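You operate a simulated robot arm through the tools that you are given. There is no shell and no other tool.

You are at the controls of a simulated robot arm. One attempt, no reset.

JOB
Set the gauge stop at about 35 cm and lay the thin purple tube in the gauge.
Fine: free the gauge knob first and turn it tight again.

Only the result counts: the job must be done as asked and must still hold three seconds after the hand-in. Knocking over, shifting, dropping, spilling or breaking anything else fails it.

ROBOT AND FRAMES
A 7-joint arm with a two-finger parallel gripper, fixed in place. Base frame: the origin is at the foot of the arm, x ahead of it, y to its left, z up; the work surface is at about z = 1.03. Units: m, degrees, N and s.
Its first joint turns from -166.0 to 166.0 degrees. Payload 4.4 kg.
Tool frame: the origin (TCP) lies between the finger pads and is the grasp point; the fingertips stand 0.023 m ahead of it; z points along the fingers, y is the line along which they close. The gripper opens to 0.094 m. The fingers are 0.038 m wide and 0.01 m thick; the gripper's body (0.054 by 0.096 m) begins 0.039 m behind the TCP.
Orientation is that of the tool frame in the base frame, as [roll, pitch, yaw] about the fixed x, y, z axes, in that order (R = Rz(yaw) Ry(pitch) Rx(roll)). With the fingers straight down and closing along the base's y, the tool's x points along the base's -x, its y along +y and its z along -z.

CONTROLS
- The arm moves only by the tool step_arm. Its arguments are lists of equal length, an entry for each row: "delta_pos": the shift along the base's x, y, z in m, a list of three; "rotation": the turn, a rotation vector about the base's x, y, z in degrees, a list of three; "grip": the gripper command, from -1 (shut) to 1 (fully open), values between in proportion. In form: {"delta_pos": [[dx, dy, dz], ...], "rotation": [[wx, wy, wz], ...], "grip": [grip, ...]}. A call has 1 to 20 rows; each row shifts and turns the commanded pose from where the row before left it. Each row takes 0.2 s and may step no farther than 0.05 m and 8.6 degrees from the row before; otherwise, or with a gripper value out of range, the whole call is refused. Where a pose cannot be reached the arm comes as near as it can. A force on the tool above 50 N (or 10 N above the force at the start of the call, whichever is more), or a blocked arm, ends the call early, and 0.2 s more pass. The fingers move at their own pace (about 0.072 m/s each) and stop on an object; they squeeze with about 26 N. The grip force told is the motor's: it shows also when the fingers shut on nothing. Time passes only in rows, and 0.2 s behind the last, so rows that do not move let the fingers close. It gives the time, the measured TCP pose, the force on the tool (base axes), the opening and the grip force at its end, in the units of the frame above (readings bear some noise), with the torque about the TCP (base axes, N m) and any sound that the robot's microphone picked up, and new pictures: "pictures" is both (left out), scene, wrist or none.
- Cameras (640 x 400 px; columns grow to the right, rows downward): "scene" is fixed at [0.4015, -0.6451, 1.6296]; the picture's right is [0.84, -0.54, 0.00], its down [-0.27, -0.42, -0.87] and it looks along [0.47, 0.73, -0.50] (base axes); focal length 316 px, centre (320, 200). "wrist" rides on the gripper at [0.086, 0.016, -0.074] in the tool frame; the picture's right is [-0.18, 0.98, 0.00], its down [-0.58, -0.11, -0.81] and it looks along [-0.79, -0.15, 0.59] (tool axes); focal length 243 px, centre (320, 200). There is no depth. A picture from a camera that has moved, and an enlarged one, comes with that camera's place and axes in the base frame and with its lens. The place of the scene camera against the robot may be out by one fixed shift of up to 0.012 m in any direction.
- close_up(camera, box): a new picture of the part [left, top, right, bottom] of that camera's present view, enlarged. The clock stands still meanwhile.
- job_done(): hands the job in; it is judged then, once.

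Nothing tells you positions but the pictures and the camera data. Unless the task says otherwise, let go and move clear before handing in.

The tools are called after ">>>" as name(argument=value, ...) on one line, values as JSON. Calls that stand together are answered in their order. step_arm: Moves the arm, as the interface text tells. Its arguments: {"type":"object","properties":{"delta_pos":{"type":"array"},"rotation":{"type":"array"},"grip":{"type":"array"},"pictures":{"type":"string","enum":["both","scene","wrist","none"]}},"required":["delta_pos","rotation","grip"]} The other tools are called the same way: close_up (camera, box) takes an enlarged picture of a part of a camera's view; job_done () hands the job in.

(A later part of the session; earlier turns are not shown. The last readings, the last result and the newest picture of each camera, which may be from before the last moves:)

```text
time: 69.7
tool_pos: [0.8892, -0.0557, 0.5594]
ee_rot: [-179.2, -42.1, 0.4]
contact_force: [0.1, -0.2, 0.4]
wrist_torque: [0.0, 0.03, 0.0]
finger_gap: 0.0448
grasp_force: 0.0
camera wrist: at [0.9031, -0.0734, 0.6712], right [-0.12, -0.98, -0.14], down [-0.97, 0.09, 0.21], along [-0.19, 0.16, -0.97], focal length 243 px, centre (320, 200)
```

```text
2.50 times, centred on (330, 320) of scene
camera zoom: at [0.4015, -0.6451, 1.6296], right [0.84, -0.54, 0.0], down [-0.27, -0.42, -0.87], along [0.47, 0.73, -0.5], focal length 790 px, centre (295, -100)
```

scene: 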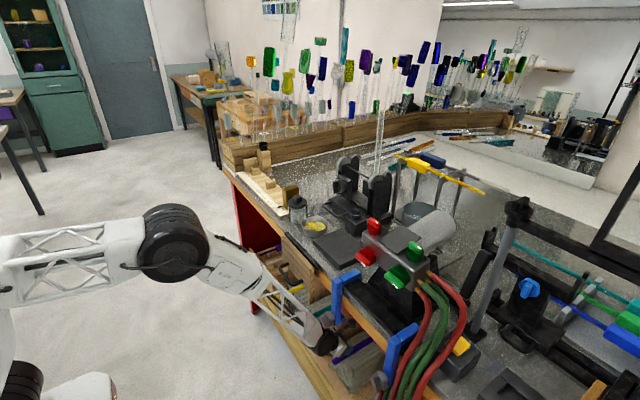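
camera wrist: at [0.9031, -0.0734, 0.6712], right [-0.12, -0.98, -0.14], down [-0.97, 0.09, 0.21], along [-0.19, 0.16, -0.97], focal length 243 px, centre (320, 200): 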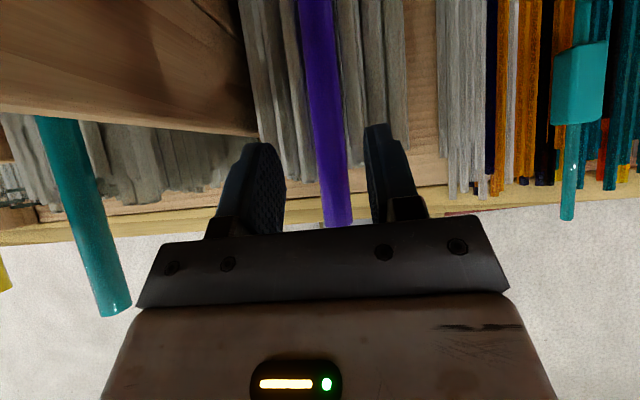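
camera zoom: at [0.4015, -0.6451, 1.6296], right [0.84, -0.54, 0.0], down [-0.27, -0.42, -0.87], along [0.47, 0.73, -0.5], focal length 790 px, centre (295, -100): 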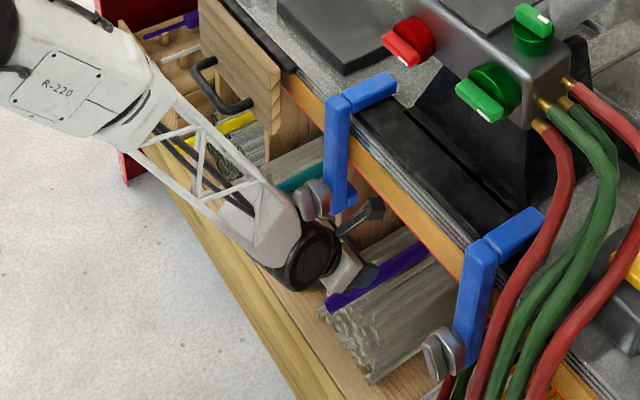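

The tube lies right between the fingers. I'll lower most of the way and check.

>>> step_arm(delta_pos=[[0, 0.0015, -0.016], [0, 0, -0.016], [0, 0, -0.016], [0, 0, 0]], rotation=[[0, 0, 0], [0, 0, 0], [0, 0, 0], [0, 0, 0]], grip=[-0.05, -0.05, -0.05, -0.05])

>>> close_up(camera="wrist", box=[200, 60, 440, 220])

>>> close_up(camera="scene", box=[310, 310, 380, 370])

```text
time: 70.7
tool_pos: [0.888, -0.0529, 0.5109]
ee_rot: [-178.9, -42.1, 0.3]
contact_force: [1.2, -0.1, 0.2]
wrist_torque: [0.02, 0.02, 0.02]
finger_gap: 0.0447
grasp_force: 0.0
camera wrist: at [0.9024, -0.0714, 0.6238], right [-0.12, -0.98, -0.14], down [-0.97, 0.09, 0.21], along [-0.19, 0.16, -0.97], focal length 243 px, centre (320, 200)
```

scene: 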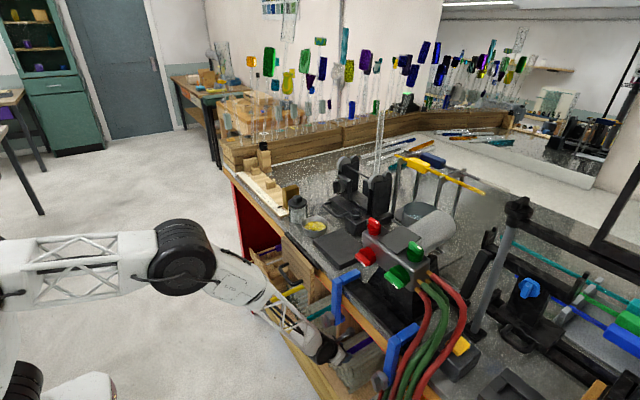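
wrist: 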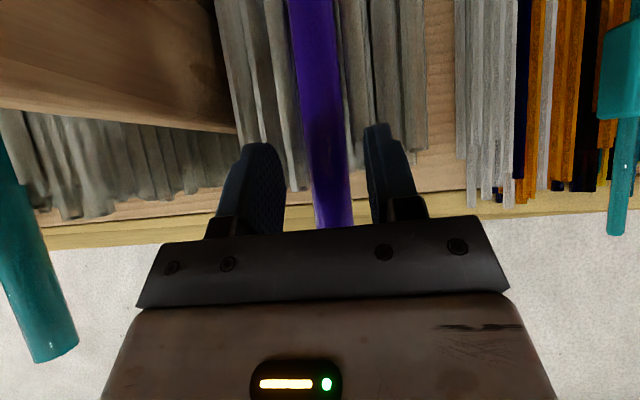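

```text
2.50 times, centred on (320, 140) of wrist
camera zoom: at [0.9024, -0.0714, 0.6238], right [-0.12, -0.98, -0.14], down [-0.97, 0.09, 0.21], along [-0.19, 0.16, -0.97], focal length 606 px, centre (320, 350)
```

zoom: 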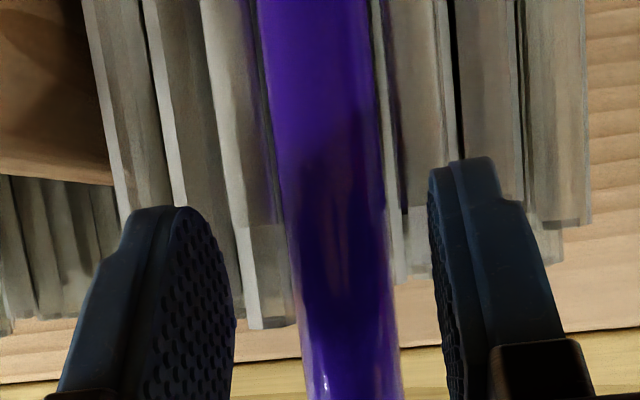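

```text
6.67 times, centred on (345, 340) of scene
camera zoom: at [0.4015, -0.6451, 1.6296], right [0.84, -0.54, 0.0], down [-0.27, -0.42, -0.87], along [0.47, 0.73, -0.5], focal length 2108 px, centre (153, -733)
```

zoom: 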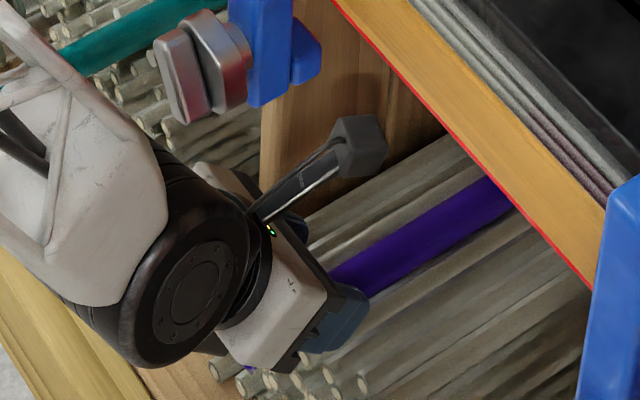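

>>> step_arm(delta_pos=[[0, -0.001, -0.004], [0, 0, -0.004], [0, 0, 0]], rotation=[[0, 0, 0], [0, 0, 0], [0, 0, 0]], grip=[-0.05, -0.05, -0.05], pictures="wrist")

>>> close_up(camera="wrist", box=[200, 60, 440, 220])

```text
time: 71.5
tool_pos: [0.8879, -0.0537, 0.5029]
ee_rot: [-179.0, -42.1, 0.2]
contact_force: [0.3, 0.8, 0.7]
wrist_torque: [0.02, -0.06, -0.01]
finger_gap: 0.0444
grasp_force: 0.1
camera wrist: at [0.9023, -0.0724, 0.6162], right [-0.12, -0.98, -0.14], down [-0.97, 0.09, 0.21], along [-0.19, 0.16, -0.97], focal length 243 px, centre (320, 200)
```

wrist: 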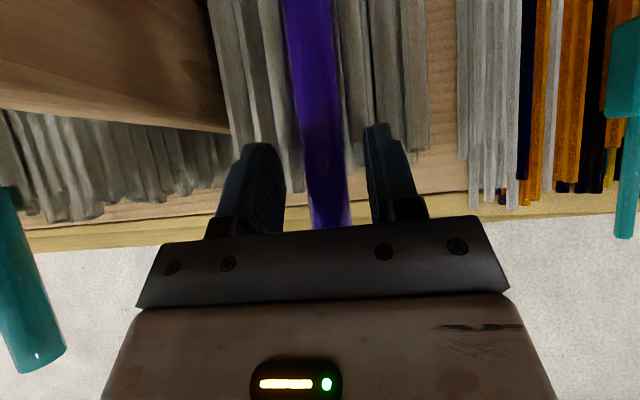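

```text
2.50 times, centred on (320, 140) of wrist
camera zoom: at [0.9023, -0.0724, 0.6162], right [-0.12, -0.98, -0.14], down [-0.97, 0.09, 0.21], along [-0.19, 0.16, -0.97], focal length 606 px, centre (320, 350)
```

zoom: 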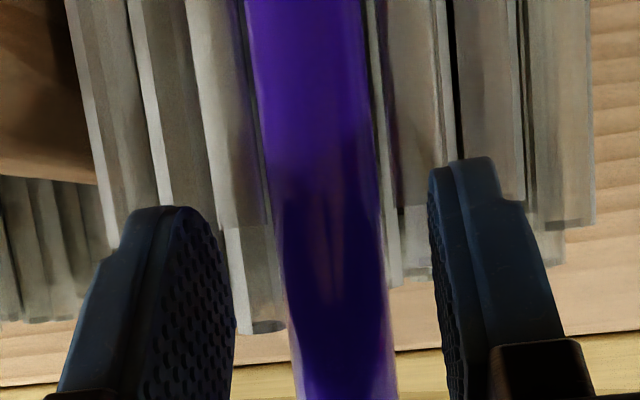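

No contact yet. I'll go 4 mm lower, then close on the tube.

>>> step_arm(delta_pos=[[0, 0, -0.004], [0, 0, 0], [0, 0, 0], [0, 0, 0], [0, 0, 0]], rotation=[[0, 0, 0], [0, 0, 0], [0, 0, 0], [0, 0, 0], [0, 0, 0]], grip=[-0.05, -0.4, -1, -1, -1])

>>> close_up(camera="wrist", box=[200, 60, 440, 220])

```text
time: 72.7
tool_pos: [0.8883, -0.0553, 0.5]
ee_rot: [-179.0, -42.2, 0.3]
contact_force: [0.3, -0.8, 1.1]
wrist_torque: [-0.04, -0.08, -0.14]
finger_gap: 0.0225
grasp_force: 26.1
camera wrist: at [0.9026, -0.072, 0.6125], right [-0.12, -0.98, -0.14], down [-0.97, 0.09, 0.21], along [-0.19, 0.16, -0.97], focal length 243 px, centre (320, 200)
```

scene: 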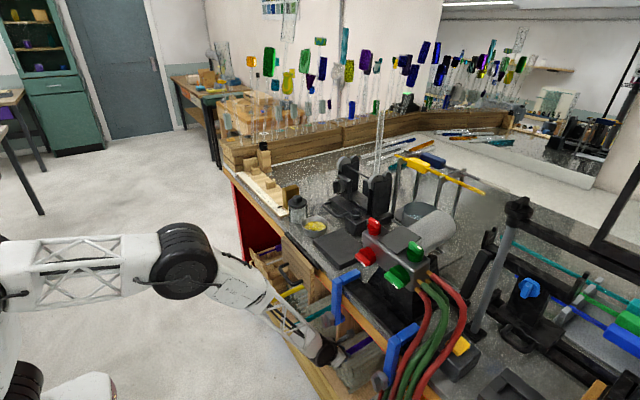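
wrist: 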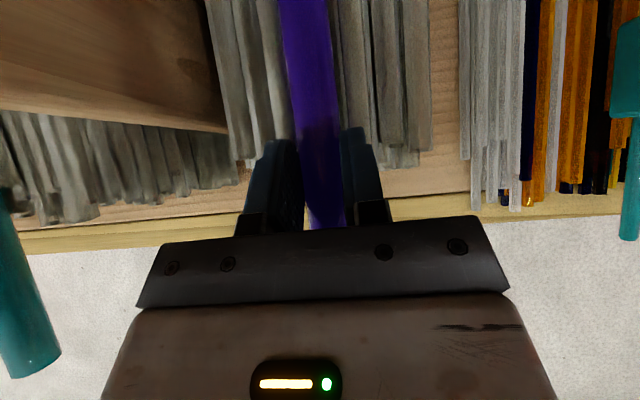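

```text
2.50 times, centred on (320, 140) of wrist
camera zoom: at [0.9026, -0.072, 0.6125], right [-0.12, -0.98, -0.14], down [-0.97, 0.09, 0.21], along [-0.19, 0.16, -0.97], focal length 606 px, centre (320, 350)
```

zoom: 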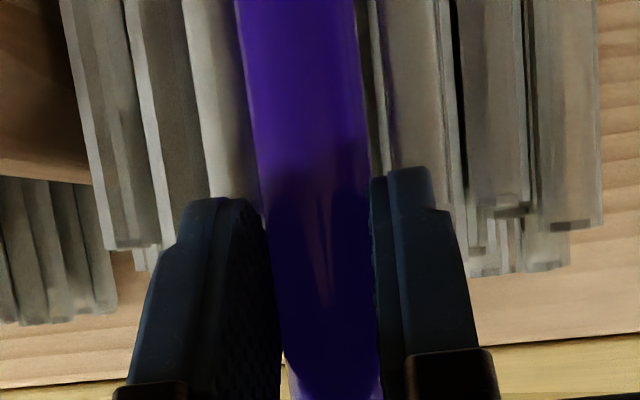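

The tube is gripped at 22.5 mm. I'll lift gently by 3 cm and check that it comes along level.

>>> step_arm(delta_pos=[[0, 0, 0.005], [0, 0, 0.01], [0, 0, 0.015], [0, 0, 0]], rotation=[[0, 0, 0], [0, 0, 0], [0, 0, 0], [0, 0, 0]], grip=[-1, -1, -1, -1])

>>> close_up(camera="wrist", box=[200, 0, 440, 220])

>>> close_up(camera="scene", box=[310, 300, 400, 370])

```text
time: 73.7
tool_pos: [0.8883, -0.0536, 0.5305]
ee_rot: [-179.0, -42.1, 0.2]
contact_force: [-0.1, -0.1, 0.0]
wrist_torque: [-0.03, 0.04, 0.0]
finger_gap: 0.0
grasp_force: 25.9
camera wrist: at [0.9027, -0.0724, 0.6429], right [-0.12, -0.98, -0.14], down [-0.97, 0.09, 0.21], along [-0.19, 0.16, -0.97], focal length 243 px, centre (320, 200)
```

scene: 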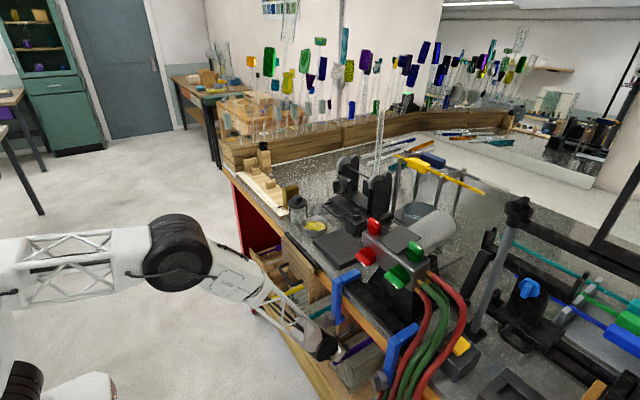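
wrist: 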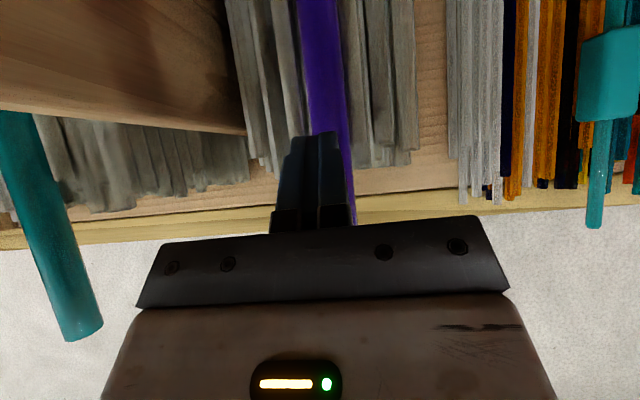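

```text
1.82 times, centred on (320, 110) of wrist
camera zoom: at [0.9027, -0.0724, 0.6429], right [-0.12, -0.98, -0.14], down [-0.97, 0.09, 0.21], along [-0.19, 0.16, -0.97], focal length 441 px, centre (320, 364)
```

zoom: 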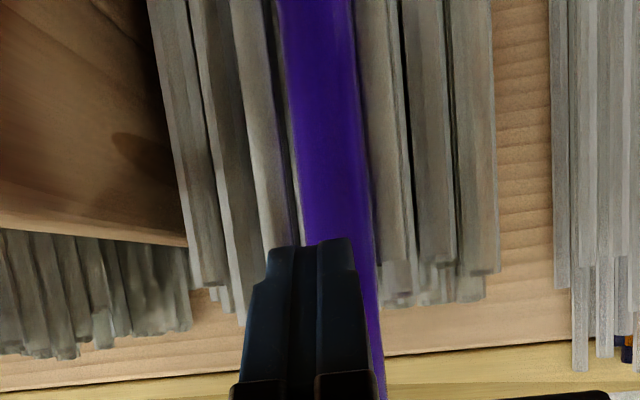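

```text
5.71 times, centred on (355, 335) of scene
camera zoom: at [0.4015, -0.6451, 1.6296], right [0.84, -0.54, 0.0], down [-0.27, -0.42, -0.87], along [0.47, 0.73, -0.5], focal length 1806 px, centre (120, -571)
```

zoom: 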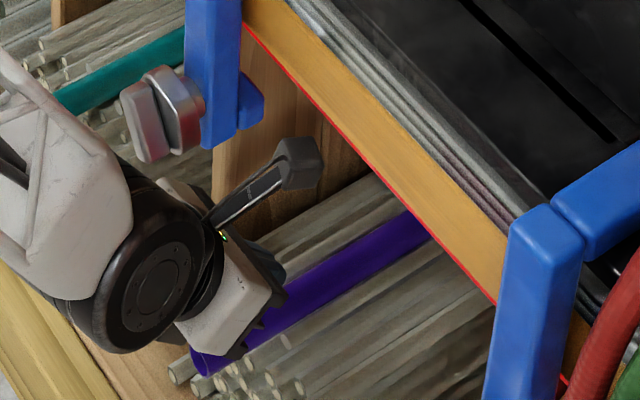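

The fingers slid off the top, so they weren't low enough. The tube still lies in place, at y ≈ −0.059. I'll open, realign and go lower this time.

>>> step_arm(delta_pos=[[0, 0, 0.003], [0, 0, 0], [0, -0.0045, 0], [0, 0, -0.015], [0, 0, -0.015], [0, 0, -0.004], [0, 0, 0]], rotation=[[0, 0, 0], [0, 0, 0], [0, 0, 0], [0, 0, 0], [0, 0, 0], [0, 0, 0], [0, 0, 0]], grip=[-0.05, -0.05, -0.05, -0.05, -0.05, -0.05, -0.05], pictures="wrist")

>>> close_up(camera="wrist", box=[200, 0, 440, 220])

```text
time: 75.3
tool_pos: [0.888, -0.0579, 0.4986]
ee_rot: [-178.9, -42.1, 0.3]
contact_force: [0.4, 0.3, 0.5]
wrist_torque: [0.01, -0.01, 0.0]
finger_gap: 0.0443
grasp_force: 0.0
camera wrist: at [0.902, -0.0757, 0.6109], right [-0.12, -0.98, -0.14], down [-0.97, 0.09, 0.21], along [-0.19, 0.16, -0.97], focal length 243 px, centre (320, 200)
```

wrist: 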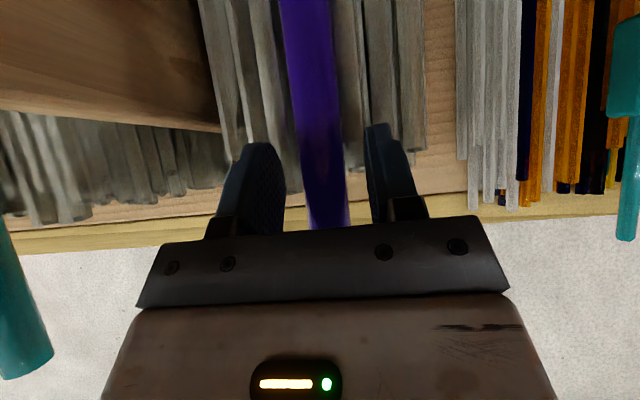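

```text
1.82 times, centred on (320, 110) of wrist
camera zoom: at [0.902, -0.0757, 0.6109], right [-0.12, -0.98, -0.14], down [-0.97, 0.09, 0.21], along [-0.19, 0.16, -0.97], focal length 441 px, centre (320, 364)
```

zoom: 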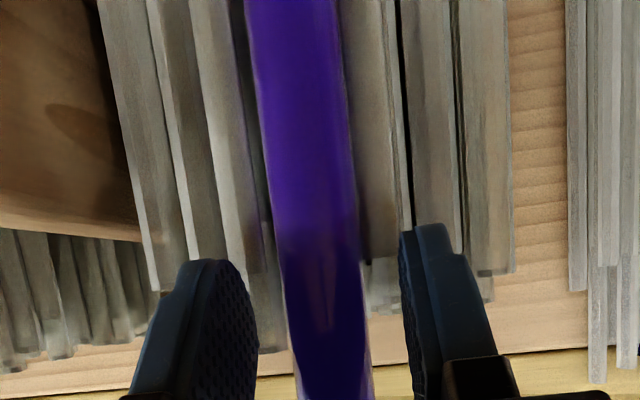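

>>> step_arm(delta_pos=[[0, 0, -0.004], [0, 0, -0.004], [0, 0, 0]], rotation=[[0, 0, 0], [0, 0, 0], [0, 0, 0]], grip=[-0.05, -0.05, -0.05], pictures="none")

```text
time: 75.8
tool_pos: [0.8891, -0.0577, 0.4963]
ee_rot: [-179.1, -42.2, 0.3]
contact_force: [-26.4, -1.6, 26.8]
wrist_torque: [-0.57, -0.03, -0.72]
finger_gap: 0.0444
grasp_force: 0.0
stopped in row 2: the force on the tool passed its limit at 74 N (the readings are from after the stop); the commanded pose is now the measured one
```

The −y finger touched a neighbouring rod. The purple tube sticks out 4–6 cm beyond those rods, so I'll raise, move back about 2.5 cm, and grip the free end where the fingers can go lower.

>>> step_arm(delta_pos=[[0, 0, 0.008], [-0.013, 0, 0], [-0.013, 0, 0], [0, 0, -0.005], [0, 0, -0.005], [0, 0, 0]], rotation=[[0, 0, 0], [0, 0, 0], [0, 0, 0], [0, 0, 0], [0, 0, 0], [0, 0, 0]], grip=[-0.05, -0.05, -0.05, -0.1, -0.15, -0.15])

>>> close_up(camera="wrist", box=[200, 0, 440, 220])

>>> close_up(camera="scene", box=[310, 310, 380, 370])

```text
time: 77.2
tool_pos: [0.8631, -0.0588, 0.4948]
ee_rot: [-179.1, -42.1, 0.3]
contact_force: [0.4, 0.1, 0.3]
wrist_torque: [-0.01, -0.01, 0.01]
finger_gap: 0.0402
grasp_force: 0.1
camera wrist: at [0.8765, -0.0759, 0.6068], right [-0.12, -0.98, -0.14], down [-0.97, 0.09, 0.21], along [-0.19, 0.16, -0.97], focal length 243 px, centre (320, 200)
```

scene: 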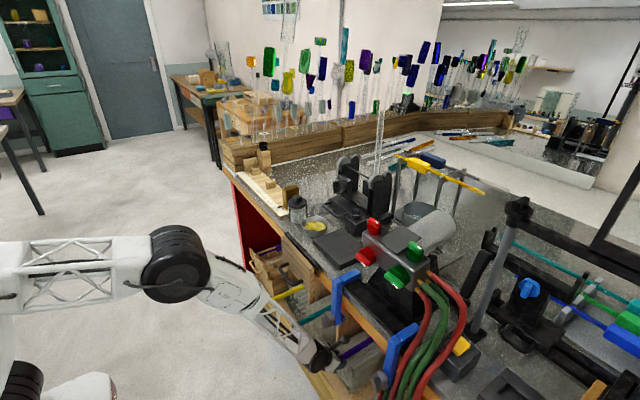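
wrist: 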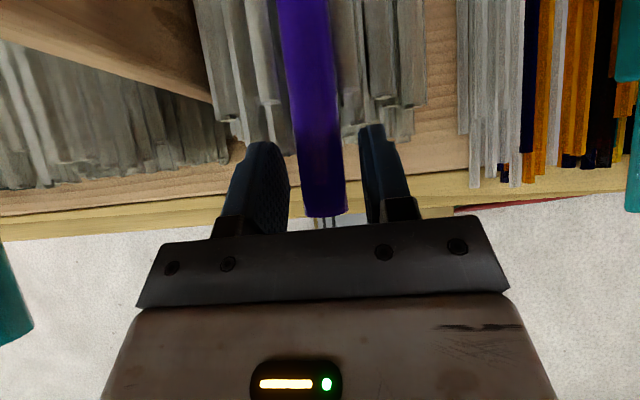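

```text
1.82 times, centred on (320, 110) of wrist
camera zoom: at [0.8765, -0.0759, 0.6068], right [-0.12, -0.98, -0.14], down [-0.97, 0.09, 0.21], along [-0.19, 0.16, -0.97], focal length 441 px, centre (320, 364)
```

zoom: 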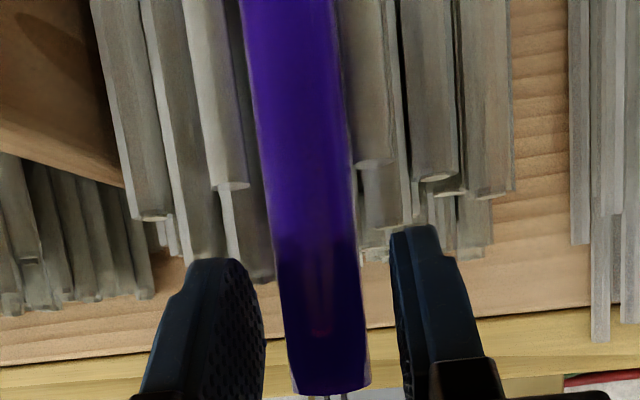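

```text
6.67 times, centred on (345, 340) of scene
camera zoom: at [0.4015, -0.6451, 1.6296], right [0.84, -0.54, 0.0], down [-0.27, -0.42, -0.87], along [0.47, 0.73, -0.5], focal length 2108 px, centre (153, -733)
```

zoom: 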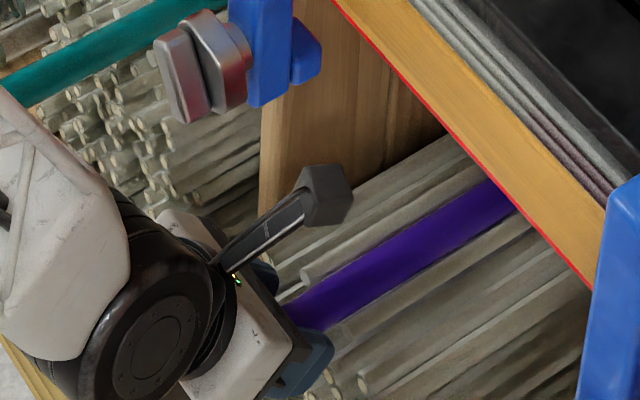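

The fingers are now clear of the rods, around the tube's free end. I'll lower a further 6 mm and close.

>>> step_arm(delta_pos=[[0, 0.001, -0.003], [0, 0, -0.004], [0, 0, 0], [0, 0, 0], [0, 0, 0], [0, 0, 0]], rotation=[[0, 0, 0], [0, 0, 0], [0, 0, 0], [0, 0, 0], [0, 0, 0], [0, 0, 0]], grip=[-0.15, -0.15, -0.4, -1, -1, -1], pictures="wrist")

>>> close_up(camera="wrist", box=[200, 0, 440, 220])

```text
time: 78.5
tool_pos: [0.8636, -0.0578, 0.4863]
ee_rot: [-179.1, -42.0, 0.3]
contact_force: [0.0, 0.7, 1.1]
wrist_torque: [0.02, -0.11, 0.07]
finger_gap: 0.0236
grasp_force: 25.8
camera wrist: at [0.8768, -0.0745, 0.599], right [-0.12, -0.98, -0.14], down [-0.97, 0.09, 0.21], along [-0.19, 0.16, -0.97], focal length 243 px, centre (320, 200)
```

wrist: 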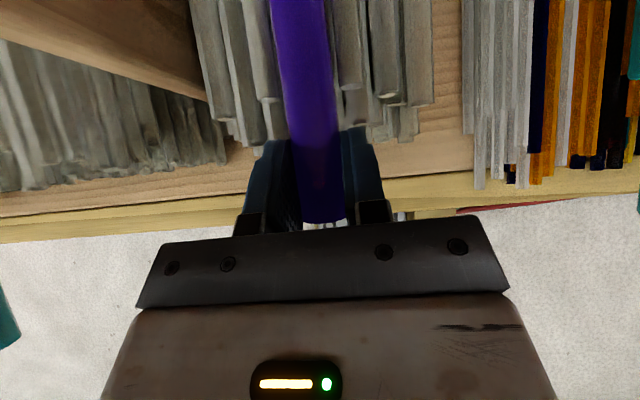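

```text
1.82 times, centred on (320, 110) of wrist
camera zoom: at [0.8768, -0.0745, 0.599], right [-0.12, -0.98, -0.14], down [-0.97, 0.09, 0.21], along [-0.19, 0.16, -0.97], focal length 441 px, centre (320, 364)
```

zoom: 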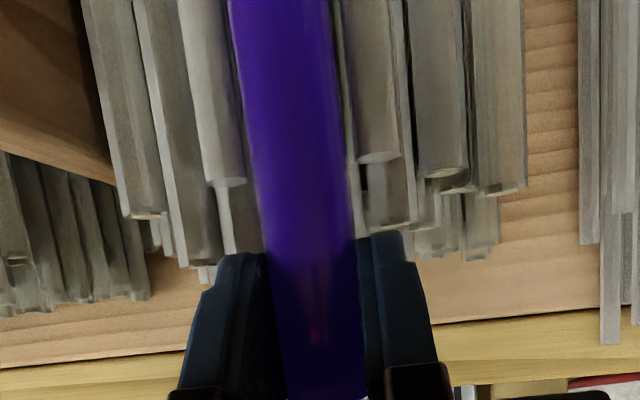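

The gap is now 23.6 mm, the tube's full diameter. I'll lift slowly and watch it.

>>> step_arm(delta_pos=[[0, 0, 0.003], [0, 0, 0.004], [0, 0, 0.005], [0, 0, 0.008], [0, 0, 0]], rotation=[[0, 0, 0], [0, 0, 0], [0, 0, 0], [0, 0, 0], [0, 0, 0]], grip=[-1, -1, -1, -1, -1])

>>> close_up(camera="wrist", box=[200, 0, 440, 220])

>>> close_up(camera="scene", box=[310, 300, 400, 370])

```text
time: 79.8
tool_pos: [0.8625, -0.0579, 0.5074]
ee_rot: [-179.1, -42.2, 0.3]
contact_force: [-0.2, -0.1, -1.0]
wrist_torque: [0.01, 0.09, -0.01]
finger_gap: 0.0233
grasp_force: 25.9
camera wrist: at [0.8764, -0.0741, 0.6196], right [-0.12, -0.98, -0.14], down [-0.97, 0.09, 0.21], along [-0.19, 0.16, -0.97], focal length 243 px, centre (320, 200)
```

scene: 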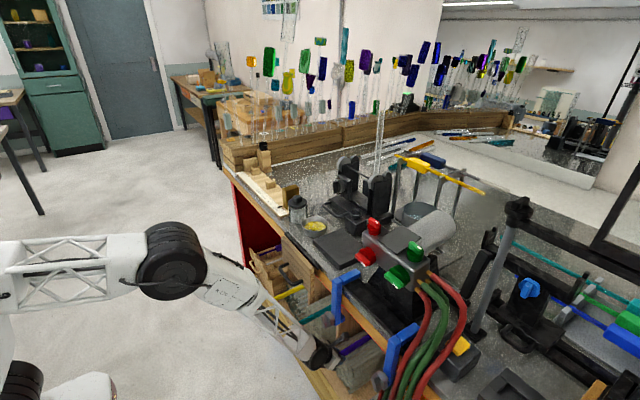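
wrist: 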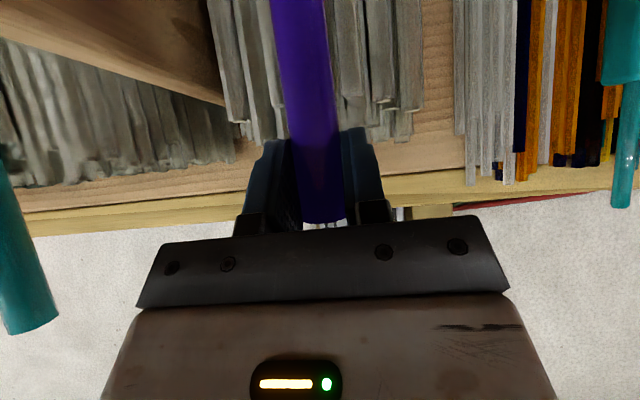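

```text
1.82 times, centred on (320, 110) of wrist
camera zoom: at [0.8764, -0.0741, 0.6196], right [-0.12, -0.98, -0.14], down [-0.97, 0.09, 0.21], along [-0.19, 0.16, -0.97], focal length 441 px, centre (320, 364)
```

zoom: 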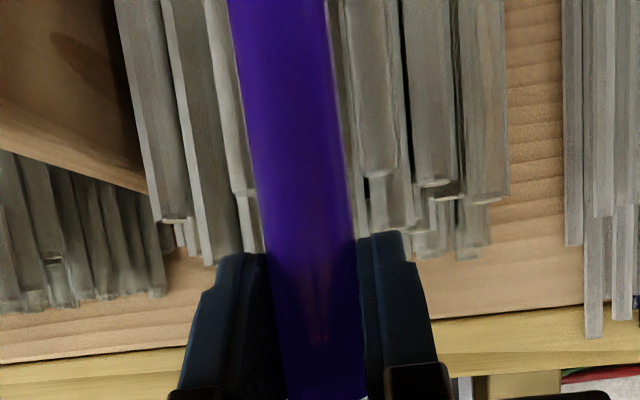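

```text
5.71 times, centred on (355, 335) of scene
camera zoom: at [0.4015, -0.6451, 1.6296], right [0.84, -0.54, 0.0], down [-0.27, -0.42, -0.87], along [0.47, 0.73, -0.5], focal length 1806 px, centre (120, -571)
```

zoom: 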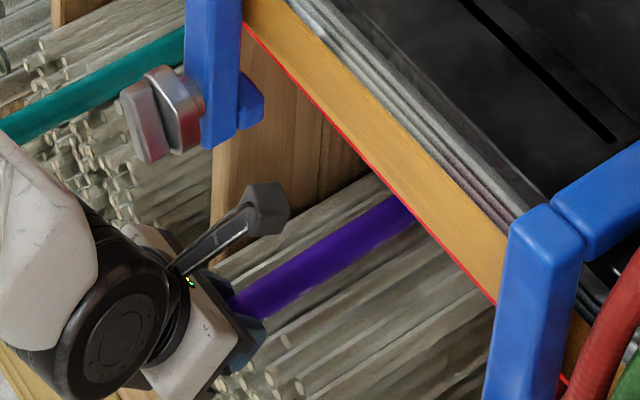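

The tube is held securely and level. I'll raise it clear of the rods and draw it straight out, watching for reach limits.

>>> step_arm(delta_pos=[[0, 0, 0.015], [0, 0, 0.02], [-0.01, 0, 0.01], [-0.025, 0, 0.005], [-0.03, 0, 0], [-0.03, 0, 0], [-0.03, 0, 0], [-0.03, 0, 0]], rotation=[[0, 0, 0], [0, 0, 0], [0, 0, 0], [0, 0, 0], [0, 0, 0], [0, 0, 0], [0, 0, 0], [0, 0, 0]], grip=[-1, -1, -1, -1, -1, -1, -1, -1])

>>> close_up(camera="scene", box=[280, 280, 400, 390])

```text
time: 81.5
tool_pos: [0.7057, -0.0568, 0.5571]
ee_rot: [-179.1, -42.1, 0.3]
contact_force: [-0.1, -0.3, -0.8]
wrist_torque: [0.0, 0.09, 0.0]
finger_gap: 0.0231
grasp_force: 26.4
camera wrist: at [0.7202, -0.0742, 0.6694], right [-0.12, -0.98, -0.14], down [-0.97, 0.09, 0.21], along [-0.19, 0.16, -0.97], focal length 243 px, centre (320, 200)
```

scene: 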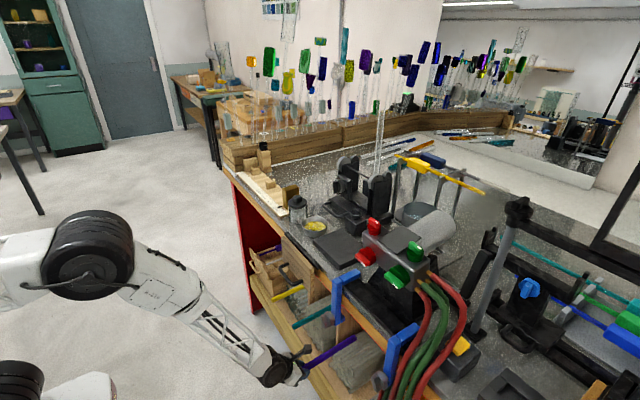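
wrist: 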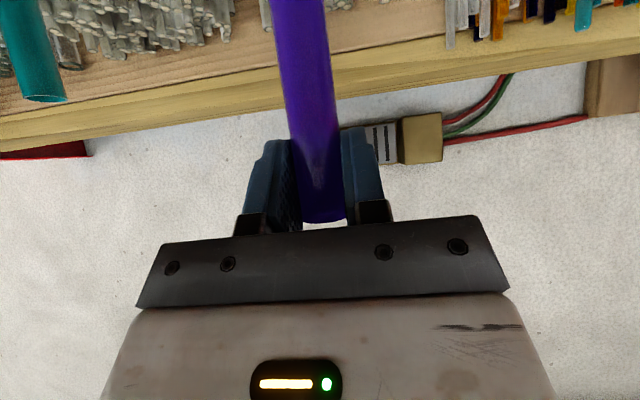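

```text
3.64 times, centred on (340, 335) of scene
camera zoom: at [0.4015, -0.6451, 1.6296], right [0.84, -0.54, 0.0], down [-0.27, -0.42, -0.87], along [0.47, 0.73, -0.5], focal length 1150 px, centre (247, -291)
```

zoom: 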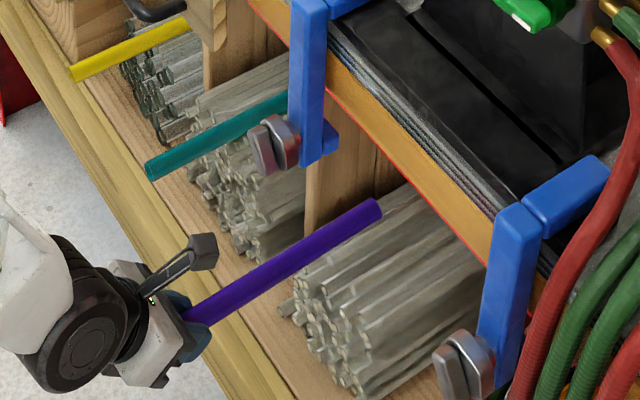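

The tube is fully clear of the rods and level; it's about 25–27 cm long. I'll keep drawing it back while rising in front of the bench.

>>> step_arm(delta_pos=[[-0.03, 0, 0.02], [-0.03, 0, 0.03], [-0.03, 0, 0.03], [-0.03, 0, 0.03], [-0.03, 0, 0.03], [-0.03, 0, 0.03], [-0.03, 0, 0.03]], rotation=[[0, 0, 0], [0, 0, 0], [0, 0, 0], [0, 0, 0], [0, 0, 0], [0, 0, 0], [0, 0, 0]], grip=[-1, -1, -1, -1, -1, -1, -1])

```text
time: 83.2
tool_pos: [0.4965, -0.0587, 0.7562]
ee_rot: [-179.0, -42.1, 0.3]
contact_force: [-0.8, 0.7, -0.1]
wrist_torque: [0.0, 0.07, 0.02]
finger_gap: 0.0234
grasp_force: 25.7
camera wrist: at [0.5114, -0.0763, 0.8689], right [-0.12, -0.98, -0.14], down [-0.97, 0.09, 0.21], along [-0.19, 0.16, -0.97], focal length 243 px, centre (320, 200)
```

scene: 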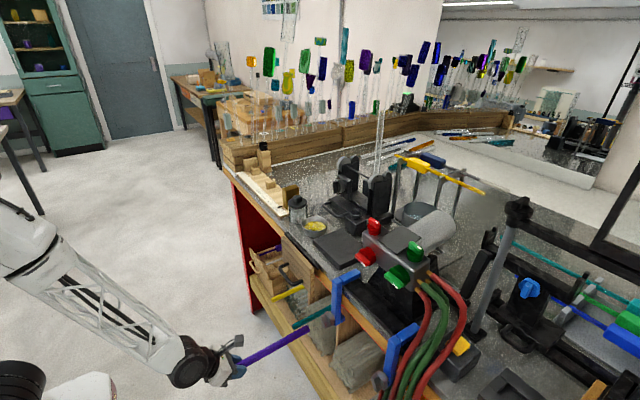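
wrist: 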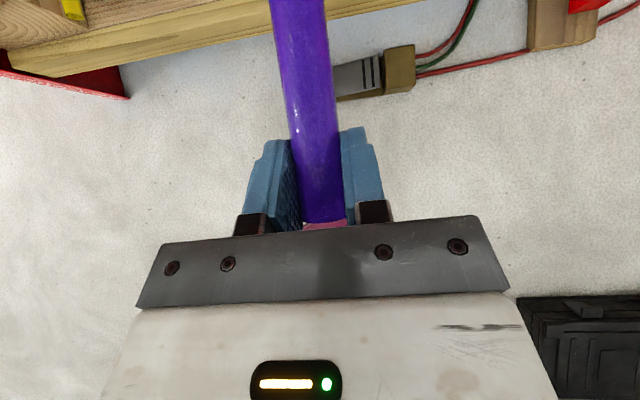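

The tube is out in the open. I'll now turn the tool +90° about the vertical so the tube points toward +y, still in the free space in front of the bench.

>>> step_arm(delta_pos=[[-0.01, 0, 0.01], [-0.01, 0, 0.01], [-0.01, 0, 0.01], [-0.01, 0, 0.01], [0, 0, 0.01], [0, 0, 0.01], [0, 0, 0.01], [0, 0, 0.01], [0, 0, 0.01], [0, 0, 0.01], [0, 0, 0.01]], rotation=[[0, 0, 8.16], [0, 0, 8.16], [0, 0, 8.16], [0, 0, 8.16], [0, 0, 8.16], [0, 0, 8.16], [0, 0, 8.16], [0, 0, 8.16], [0, 0, 8.16], [0, 0, 8.16], [0, 0, 8.16]], grip=[-1, -1, -1, -1, -1, -1, -1, -1, -1, -1, -1])

```text
time: 85.5
tool_pos: [0.4566, -0.0562, 0.8661]
ee_rot: [-179.0, -42.1, 90.1]
contact_force: [0.1, -0.4, 0.4]
wrist_torque: [-0.08, 0.0, 0.01]
finger_gap: 0.0233
grasp_force: 26.1
camera wrist: at [0.4745, -0.0433, 0.979], right [0.98, -0.12, -0.14], down [-0.09, -0.97, 0.21], along [-0.16, -0.19, -0.97], focal length 243 px, centre (320, 200)
```

scene: 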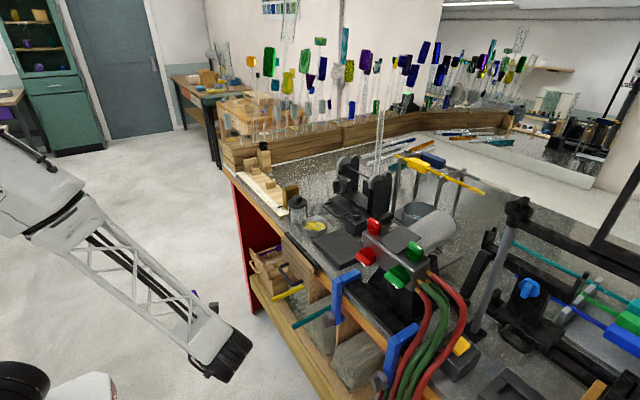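
wrist: 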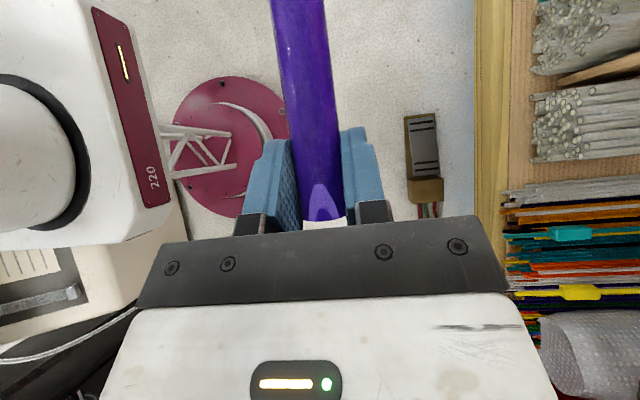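

The tube now points along +y and is firmly held. I'll raise it well above bench height and carry it toward the gauge.

>>> step_arm(delta_pos=[[0, 0.01, 0.044], [0, 0.01, 0.044], [0, 0.01, 0.044], [0, 0.01, 0.044], [0, 0.01, 0.044], [0, 0.01, 0.044], [0, 0.01, 0.044], [0, 0.01, 0.044], [0, 0.01, 0.044], [0, 0.01, 0.044], [0, 0.01, 0.04], [0.03, 0.028, 0], [0.03, 0.028, 0], [0.03, 0.028, 0], [0.03, 0.028, 0], [0.03, 0.028, 0], [0.03, 0.028, 0], [0.03, 0.028, 0], [0, 0, 0]], rotation=[[0, 0, 0], [0, 0, 0], [0, 0, 0], [0, 0, 0], [0, 0, 0], [0, 0, 0], [0, 0, 0], [0, 0, 0], [0, 0, 0], [0, 0, 0], [0, 0, 0], [0, 0, 0], [0, 0, 0], [0, 0, 0], [0, 0, 0], [0, 0, 0], [0, 0, 0], [0, 0, 0], [0, 0, 0]], grip=[-1, -1, -1, -1, -1, -1, -1, -1, -1, -1, -1, -1, -1, -1, -1, -1, -1, -1, -1])

>>> close_up(camera="scene", box=[160, 60, 320, 220])

```text
time: 89.5
tool_pos: [0.6674, 0.2489, 1.3463]
ee_rot: [-179.0, -42.2, 90.0]
contact_force: [0.7, -0.1, -0.2]
wrist_torque: [-0.09, -0.03, 0.03]
finger_gap: 0.0231
grasp_force: 26.0
camera wrist: at [0.6846, 0.2632, 1.4596], right [0.98, -0.13, -0.14], down [-0.1, -0.97, 0.21], along [-0.16, -0.19, -0.97], focal length 243 px, centre (320, 200)
```

scene: 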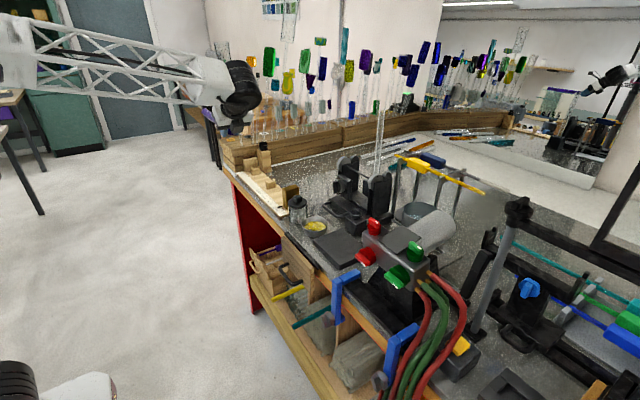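
wrist: 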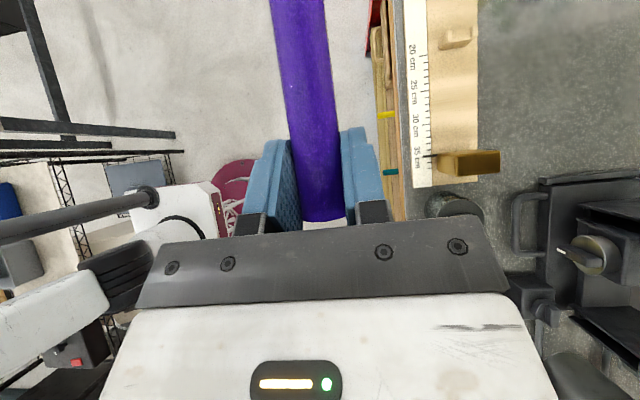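

```text
2.50 times, centred on (240, 140) of scene
camera zoom: at [0.4015, -0.6451, 1.6296], right [0.84, -0.54, 0.0], down [-0.27, -0.42, -0.87], along [0.47, 0.73, -0.5], focal length 790 px, centre (520, 350)
```

zoom: 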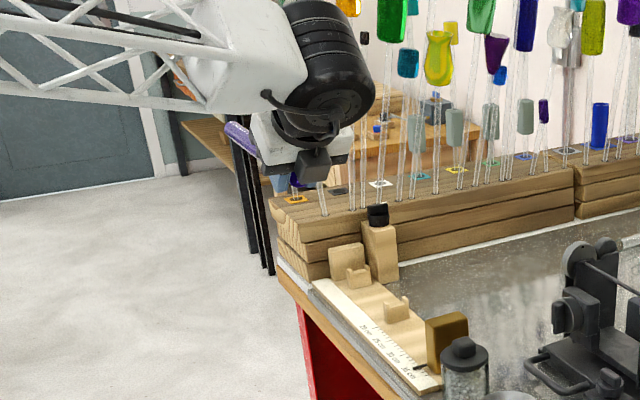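

Now the wrist camera gives an almost map-like view, with +x to the right and +y up. I'll zoom in on the gauge to locate the rest notches.

>>> close_up(camera="wrist", box=[380, 0, 520, 200])

>>> close_up(camera="wrist", box=[400, 0, 500, 70])

```text
2.00 times, centred on (450, 100) of wrist
camera zoom: at [0.6846, 0.2632, 1.4596], right [0.98, -0.13, -0.14], down [-0.1, -0.97, 0.21], along [-0.16, -0.19, -0.97], focal length 485 px, centre (60, 400)
```

zoom: 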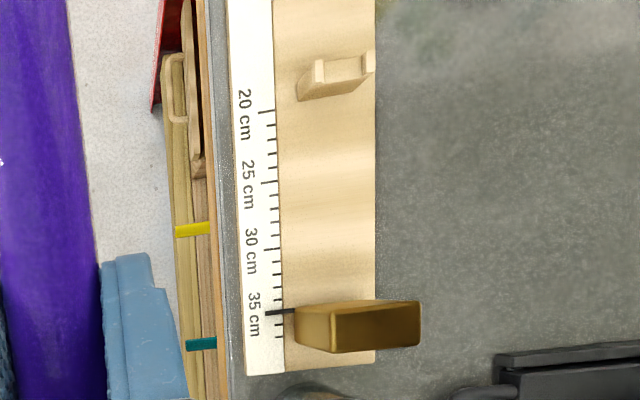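

```text
5.71 times, centred on (450, 35) of wrist
camera zoom: at [0.6846, 0.2632, 1.4596], right [0.98, -0.13, -0.14], down [-0.1, -0.97, 0.21], along [-0.16, -0.19, -0.97], focal length 1386 px, centre (-423, 1143)
```

zoom: 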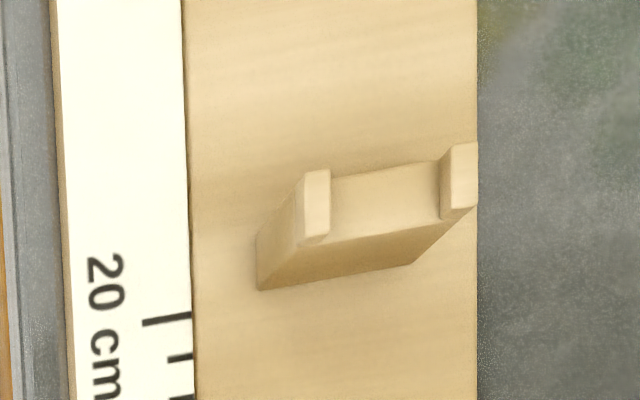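

The notches are about 25 mm wide, centred on x ≈ 0.835, with rests at y ≈ 0.388 and 0.534. I'll bring the tube over the gauge line, still well above it.

>>> step_arm(delta_pos=[[0.0335, 0.0102, -0.015], [0.0335, 0.0102, -0.015], [0.0335, 0.0102, -0.02], [0.0335, 0.0102, -0.02], [0.0336, 0.0102, -0.026], [0, 0, 0]], rotation=[[0, 0, 0], [0, 0, 0], [0, 0, 0], [0, 0, 0], [0, 0, 0], [0, 0, 0]], grip=[-1, -1, -1, -1, -1, -1])

>>> close_up(camera="scene", box=[210, 100, 330, 220])

>>> close_up(camera="wrist", box=[220, 0, 480, 240])

```text
time: 91.0
tool_pos: [0.8353, 0.2998, 1.2522]
ee_rot: [-179.1, -42.0, 90.0]
contact_force: [0.0, 0.1, -0.4]
wrist_torque: [-0.09, -0.01, -0.02]
finger_gap: 0.0233
grasp_force: 25.9
camera wrist: at [0.8523, 0.314, 1.3648], right [0.98, -0.13, -0.14], down [-0.1, -0.97, 0.21], along [-0.16, -0.19, -0.97], focal length 243 px, centre (320, 200)
```

scene: 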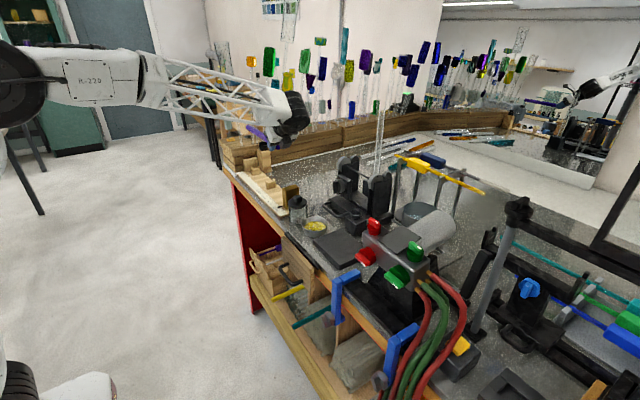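
wrist: 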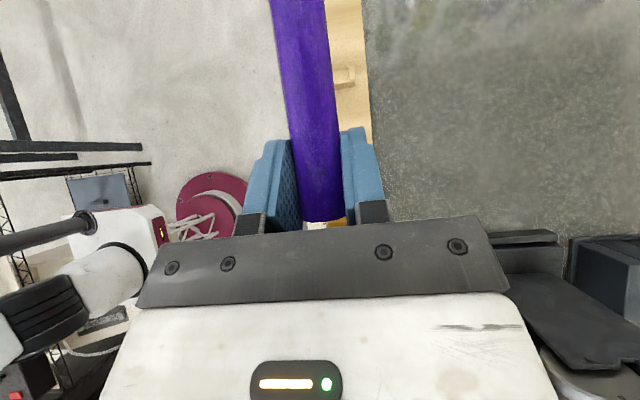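

```text
3.33 times, centred on (270, 160) of scene
camera zoom: at [0.4015, -0.6451, 1.6296], right [0.84, -0.54, 0.0], down [-0.27, -0.42, -0.87], along [0.47, 0.73, -0.5], focal length 1054 px, centre (487, 333)
```

zoom: 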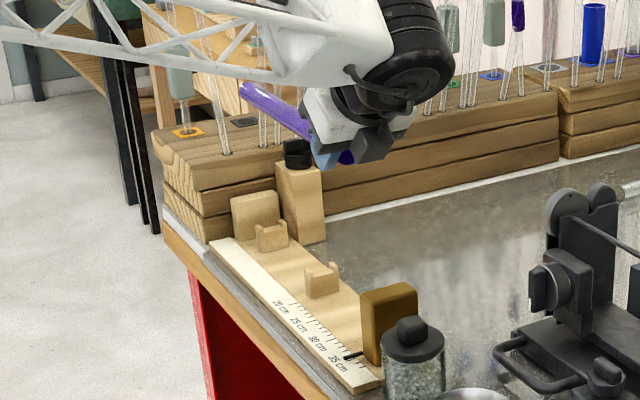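

```text
1.67 times, centred on (350, 120) of wrist
camera zoom: at [0.8523, 0.314, 1.3648], right [0.98, -0.13, -0.14], down [-0.1, -0.97, 0.21], along [-0.16, -0.19, -0.97], focal length 404 px, centre (270, 333)
```

zoom: 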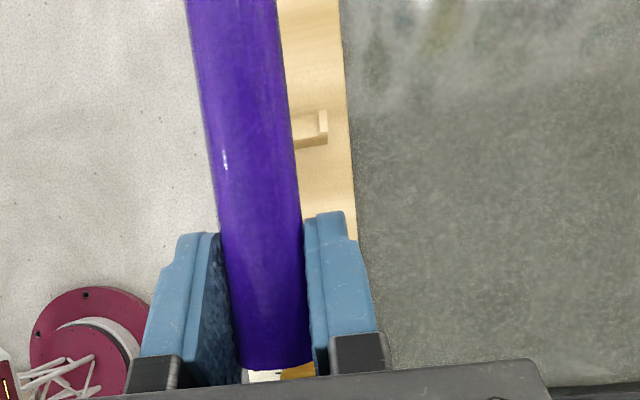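

The tube is above the gauge. I want to check its length and level more precisely before lowering.

>>> close_up(camera="scene", box=[235, 115, 285, 155])

>>> close_up(camera="wrist", box=[250, 0, 390, 240])

```text
10.00 times, centred on (260, 135) of scene
camera zoom: at [0.4015, -0.6451, 1.6296], right [0.84, -0.54, 0.0], down [-0.27, -0.42, -0.87], along [0.47, 0.73, -0.5], focal length 3161 px, centre (920, 850)
```

zoom: 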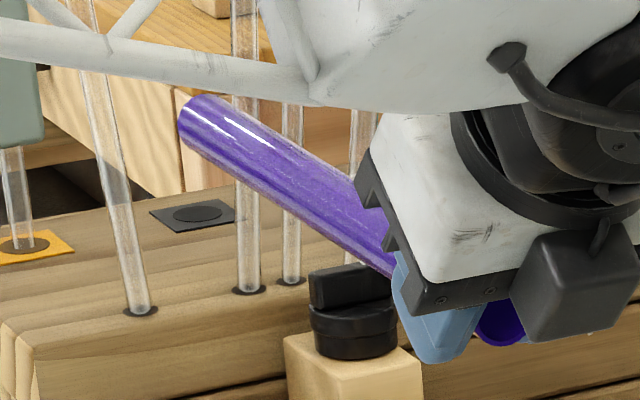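

```text
1.67 times, centred on (320, 120) of wrist
camera zoom: at [0.8523, 0.314, 1.3648], right [0.98, -0.13, -0.14], down [-0.1, -0.97, 0.21], along [-0.16, -0.19, -0.97], focal length 404 px, centre (320, 333)
```

zoom: 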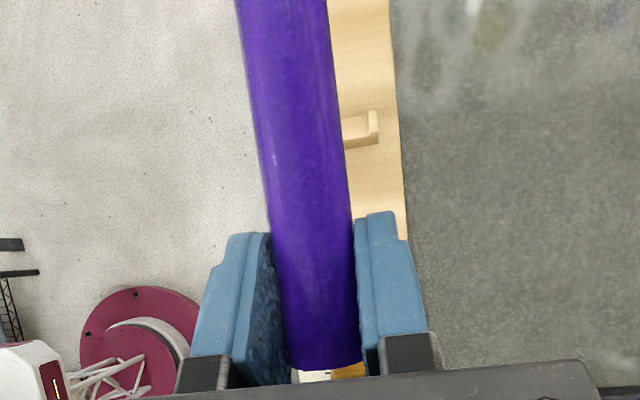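

The tube is level and about 27–28 cm long. I'll lower it to just above the rests with its far end short of the end block, then check.

>>> step_arm(delta_pos=[[0, 0.003, -0.03], [0, 0.003, -0.03], [0, 0.003, -0.03], [0, 0.003, -0.03], [0, 0, 0]], rotation=[[0, 0, 0], [0, 0, 0], [0, 0, 0], [0, 0, 0], [0, 0, 0]], grip=[-1, -1, -1, -1, -1])

>>> close_up(camera="scene", box=[235, 120, 305, 220])

>>> close_up(camera="wrist", box=[250, 0, 430, 120])

>>> close_up(camera="scene", box=[240, 145, 280, 185])

```text
time: 92.2
tool_pos: [0.8342, 0.3095, 1.129]
ee_rot: [-179.1, -42.2, 90.0]
contact_force: [-0.6, -1.2, -0.5]
wrist_torque: [-0.08, 0.03, 0.01]
finger_gap: 0.0234
grasp_force: 26.0
camera wrist: at [0.8526, 0.3242, 1.2421], right [0.98, -0.12, -0.14], down [-0.1, -0.97, 0.21], along [-0.16, -0.19, -0.97], focal length 243 px, centre (320, 200)
```

scene: 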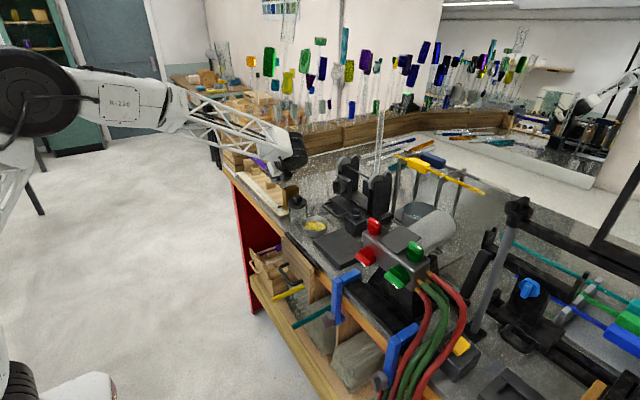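
wrist: 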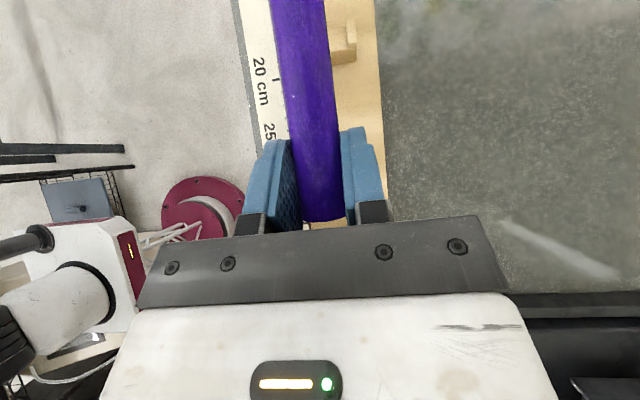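

```text
4.00 times, centred on (270, 170) of scene
camera zoom: at [0.4015, -0.6451, 1.6296], right [0.84, -0.54, 0.0], down [-0.27, -0.42, -0.87], along [0.47, 0.73, -0.5], focal length 1265 px, centre (520, 320)
```

zoom: 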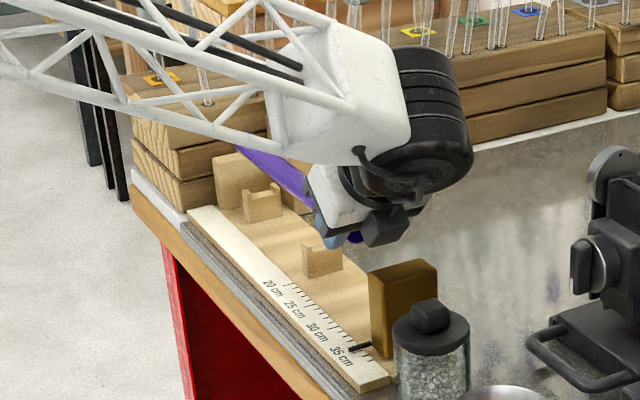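

```text
3.33 times, centred on (340, 60) of wrist
camera zoom: at [0.8526, 0.3242, 1.2421], right [0.98, -0.12, -0.14], down [-0.1, -0.97, 0.21], along [-0.16, -0.19, -0.97], focal length 809 px, centre (253, 667)
```

zoom: 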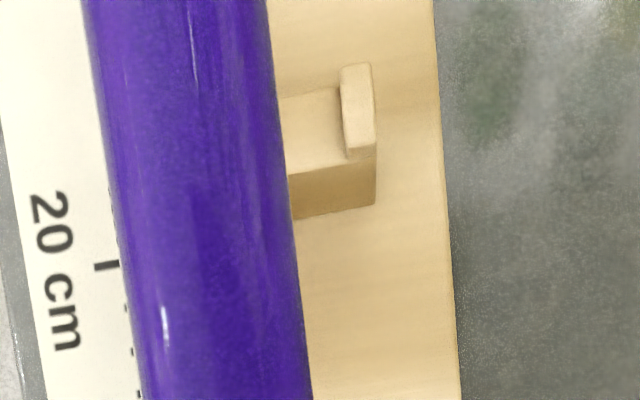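

```text
10.00 times, centred on (260, 165) of scene
camera zoom: at [0.4015, -0.6451, 1.6296], right [0.84, -0.54, 0.0], down [-0.27, -0.42, -0.87], along [0.47, 0.73, -0.5], focal length 3161 px, centre (920, 550)
```

zoom: 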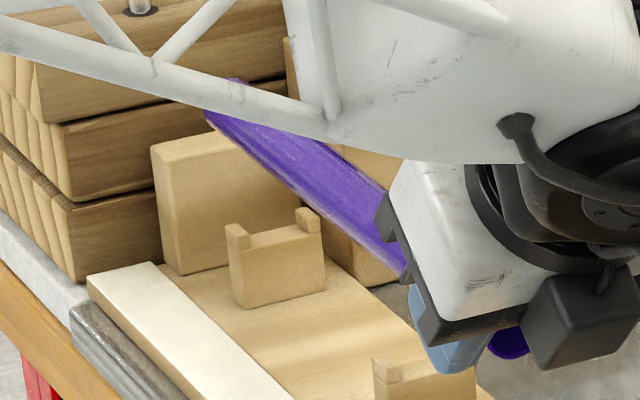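

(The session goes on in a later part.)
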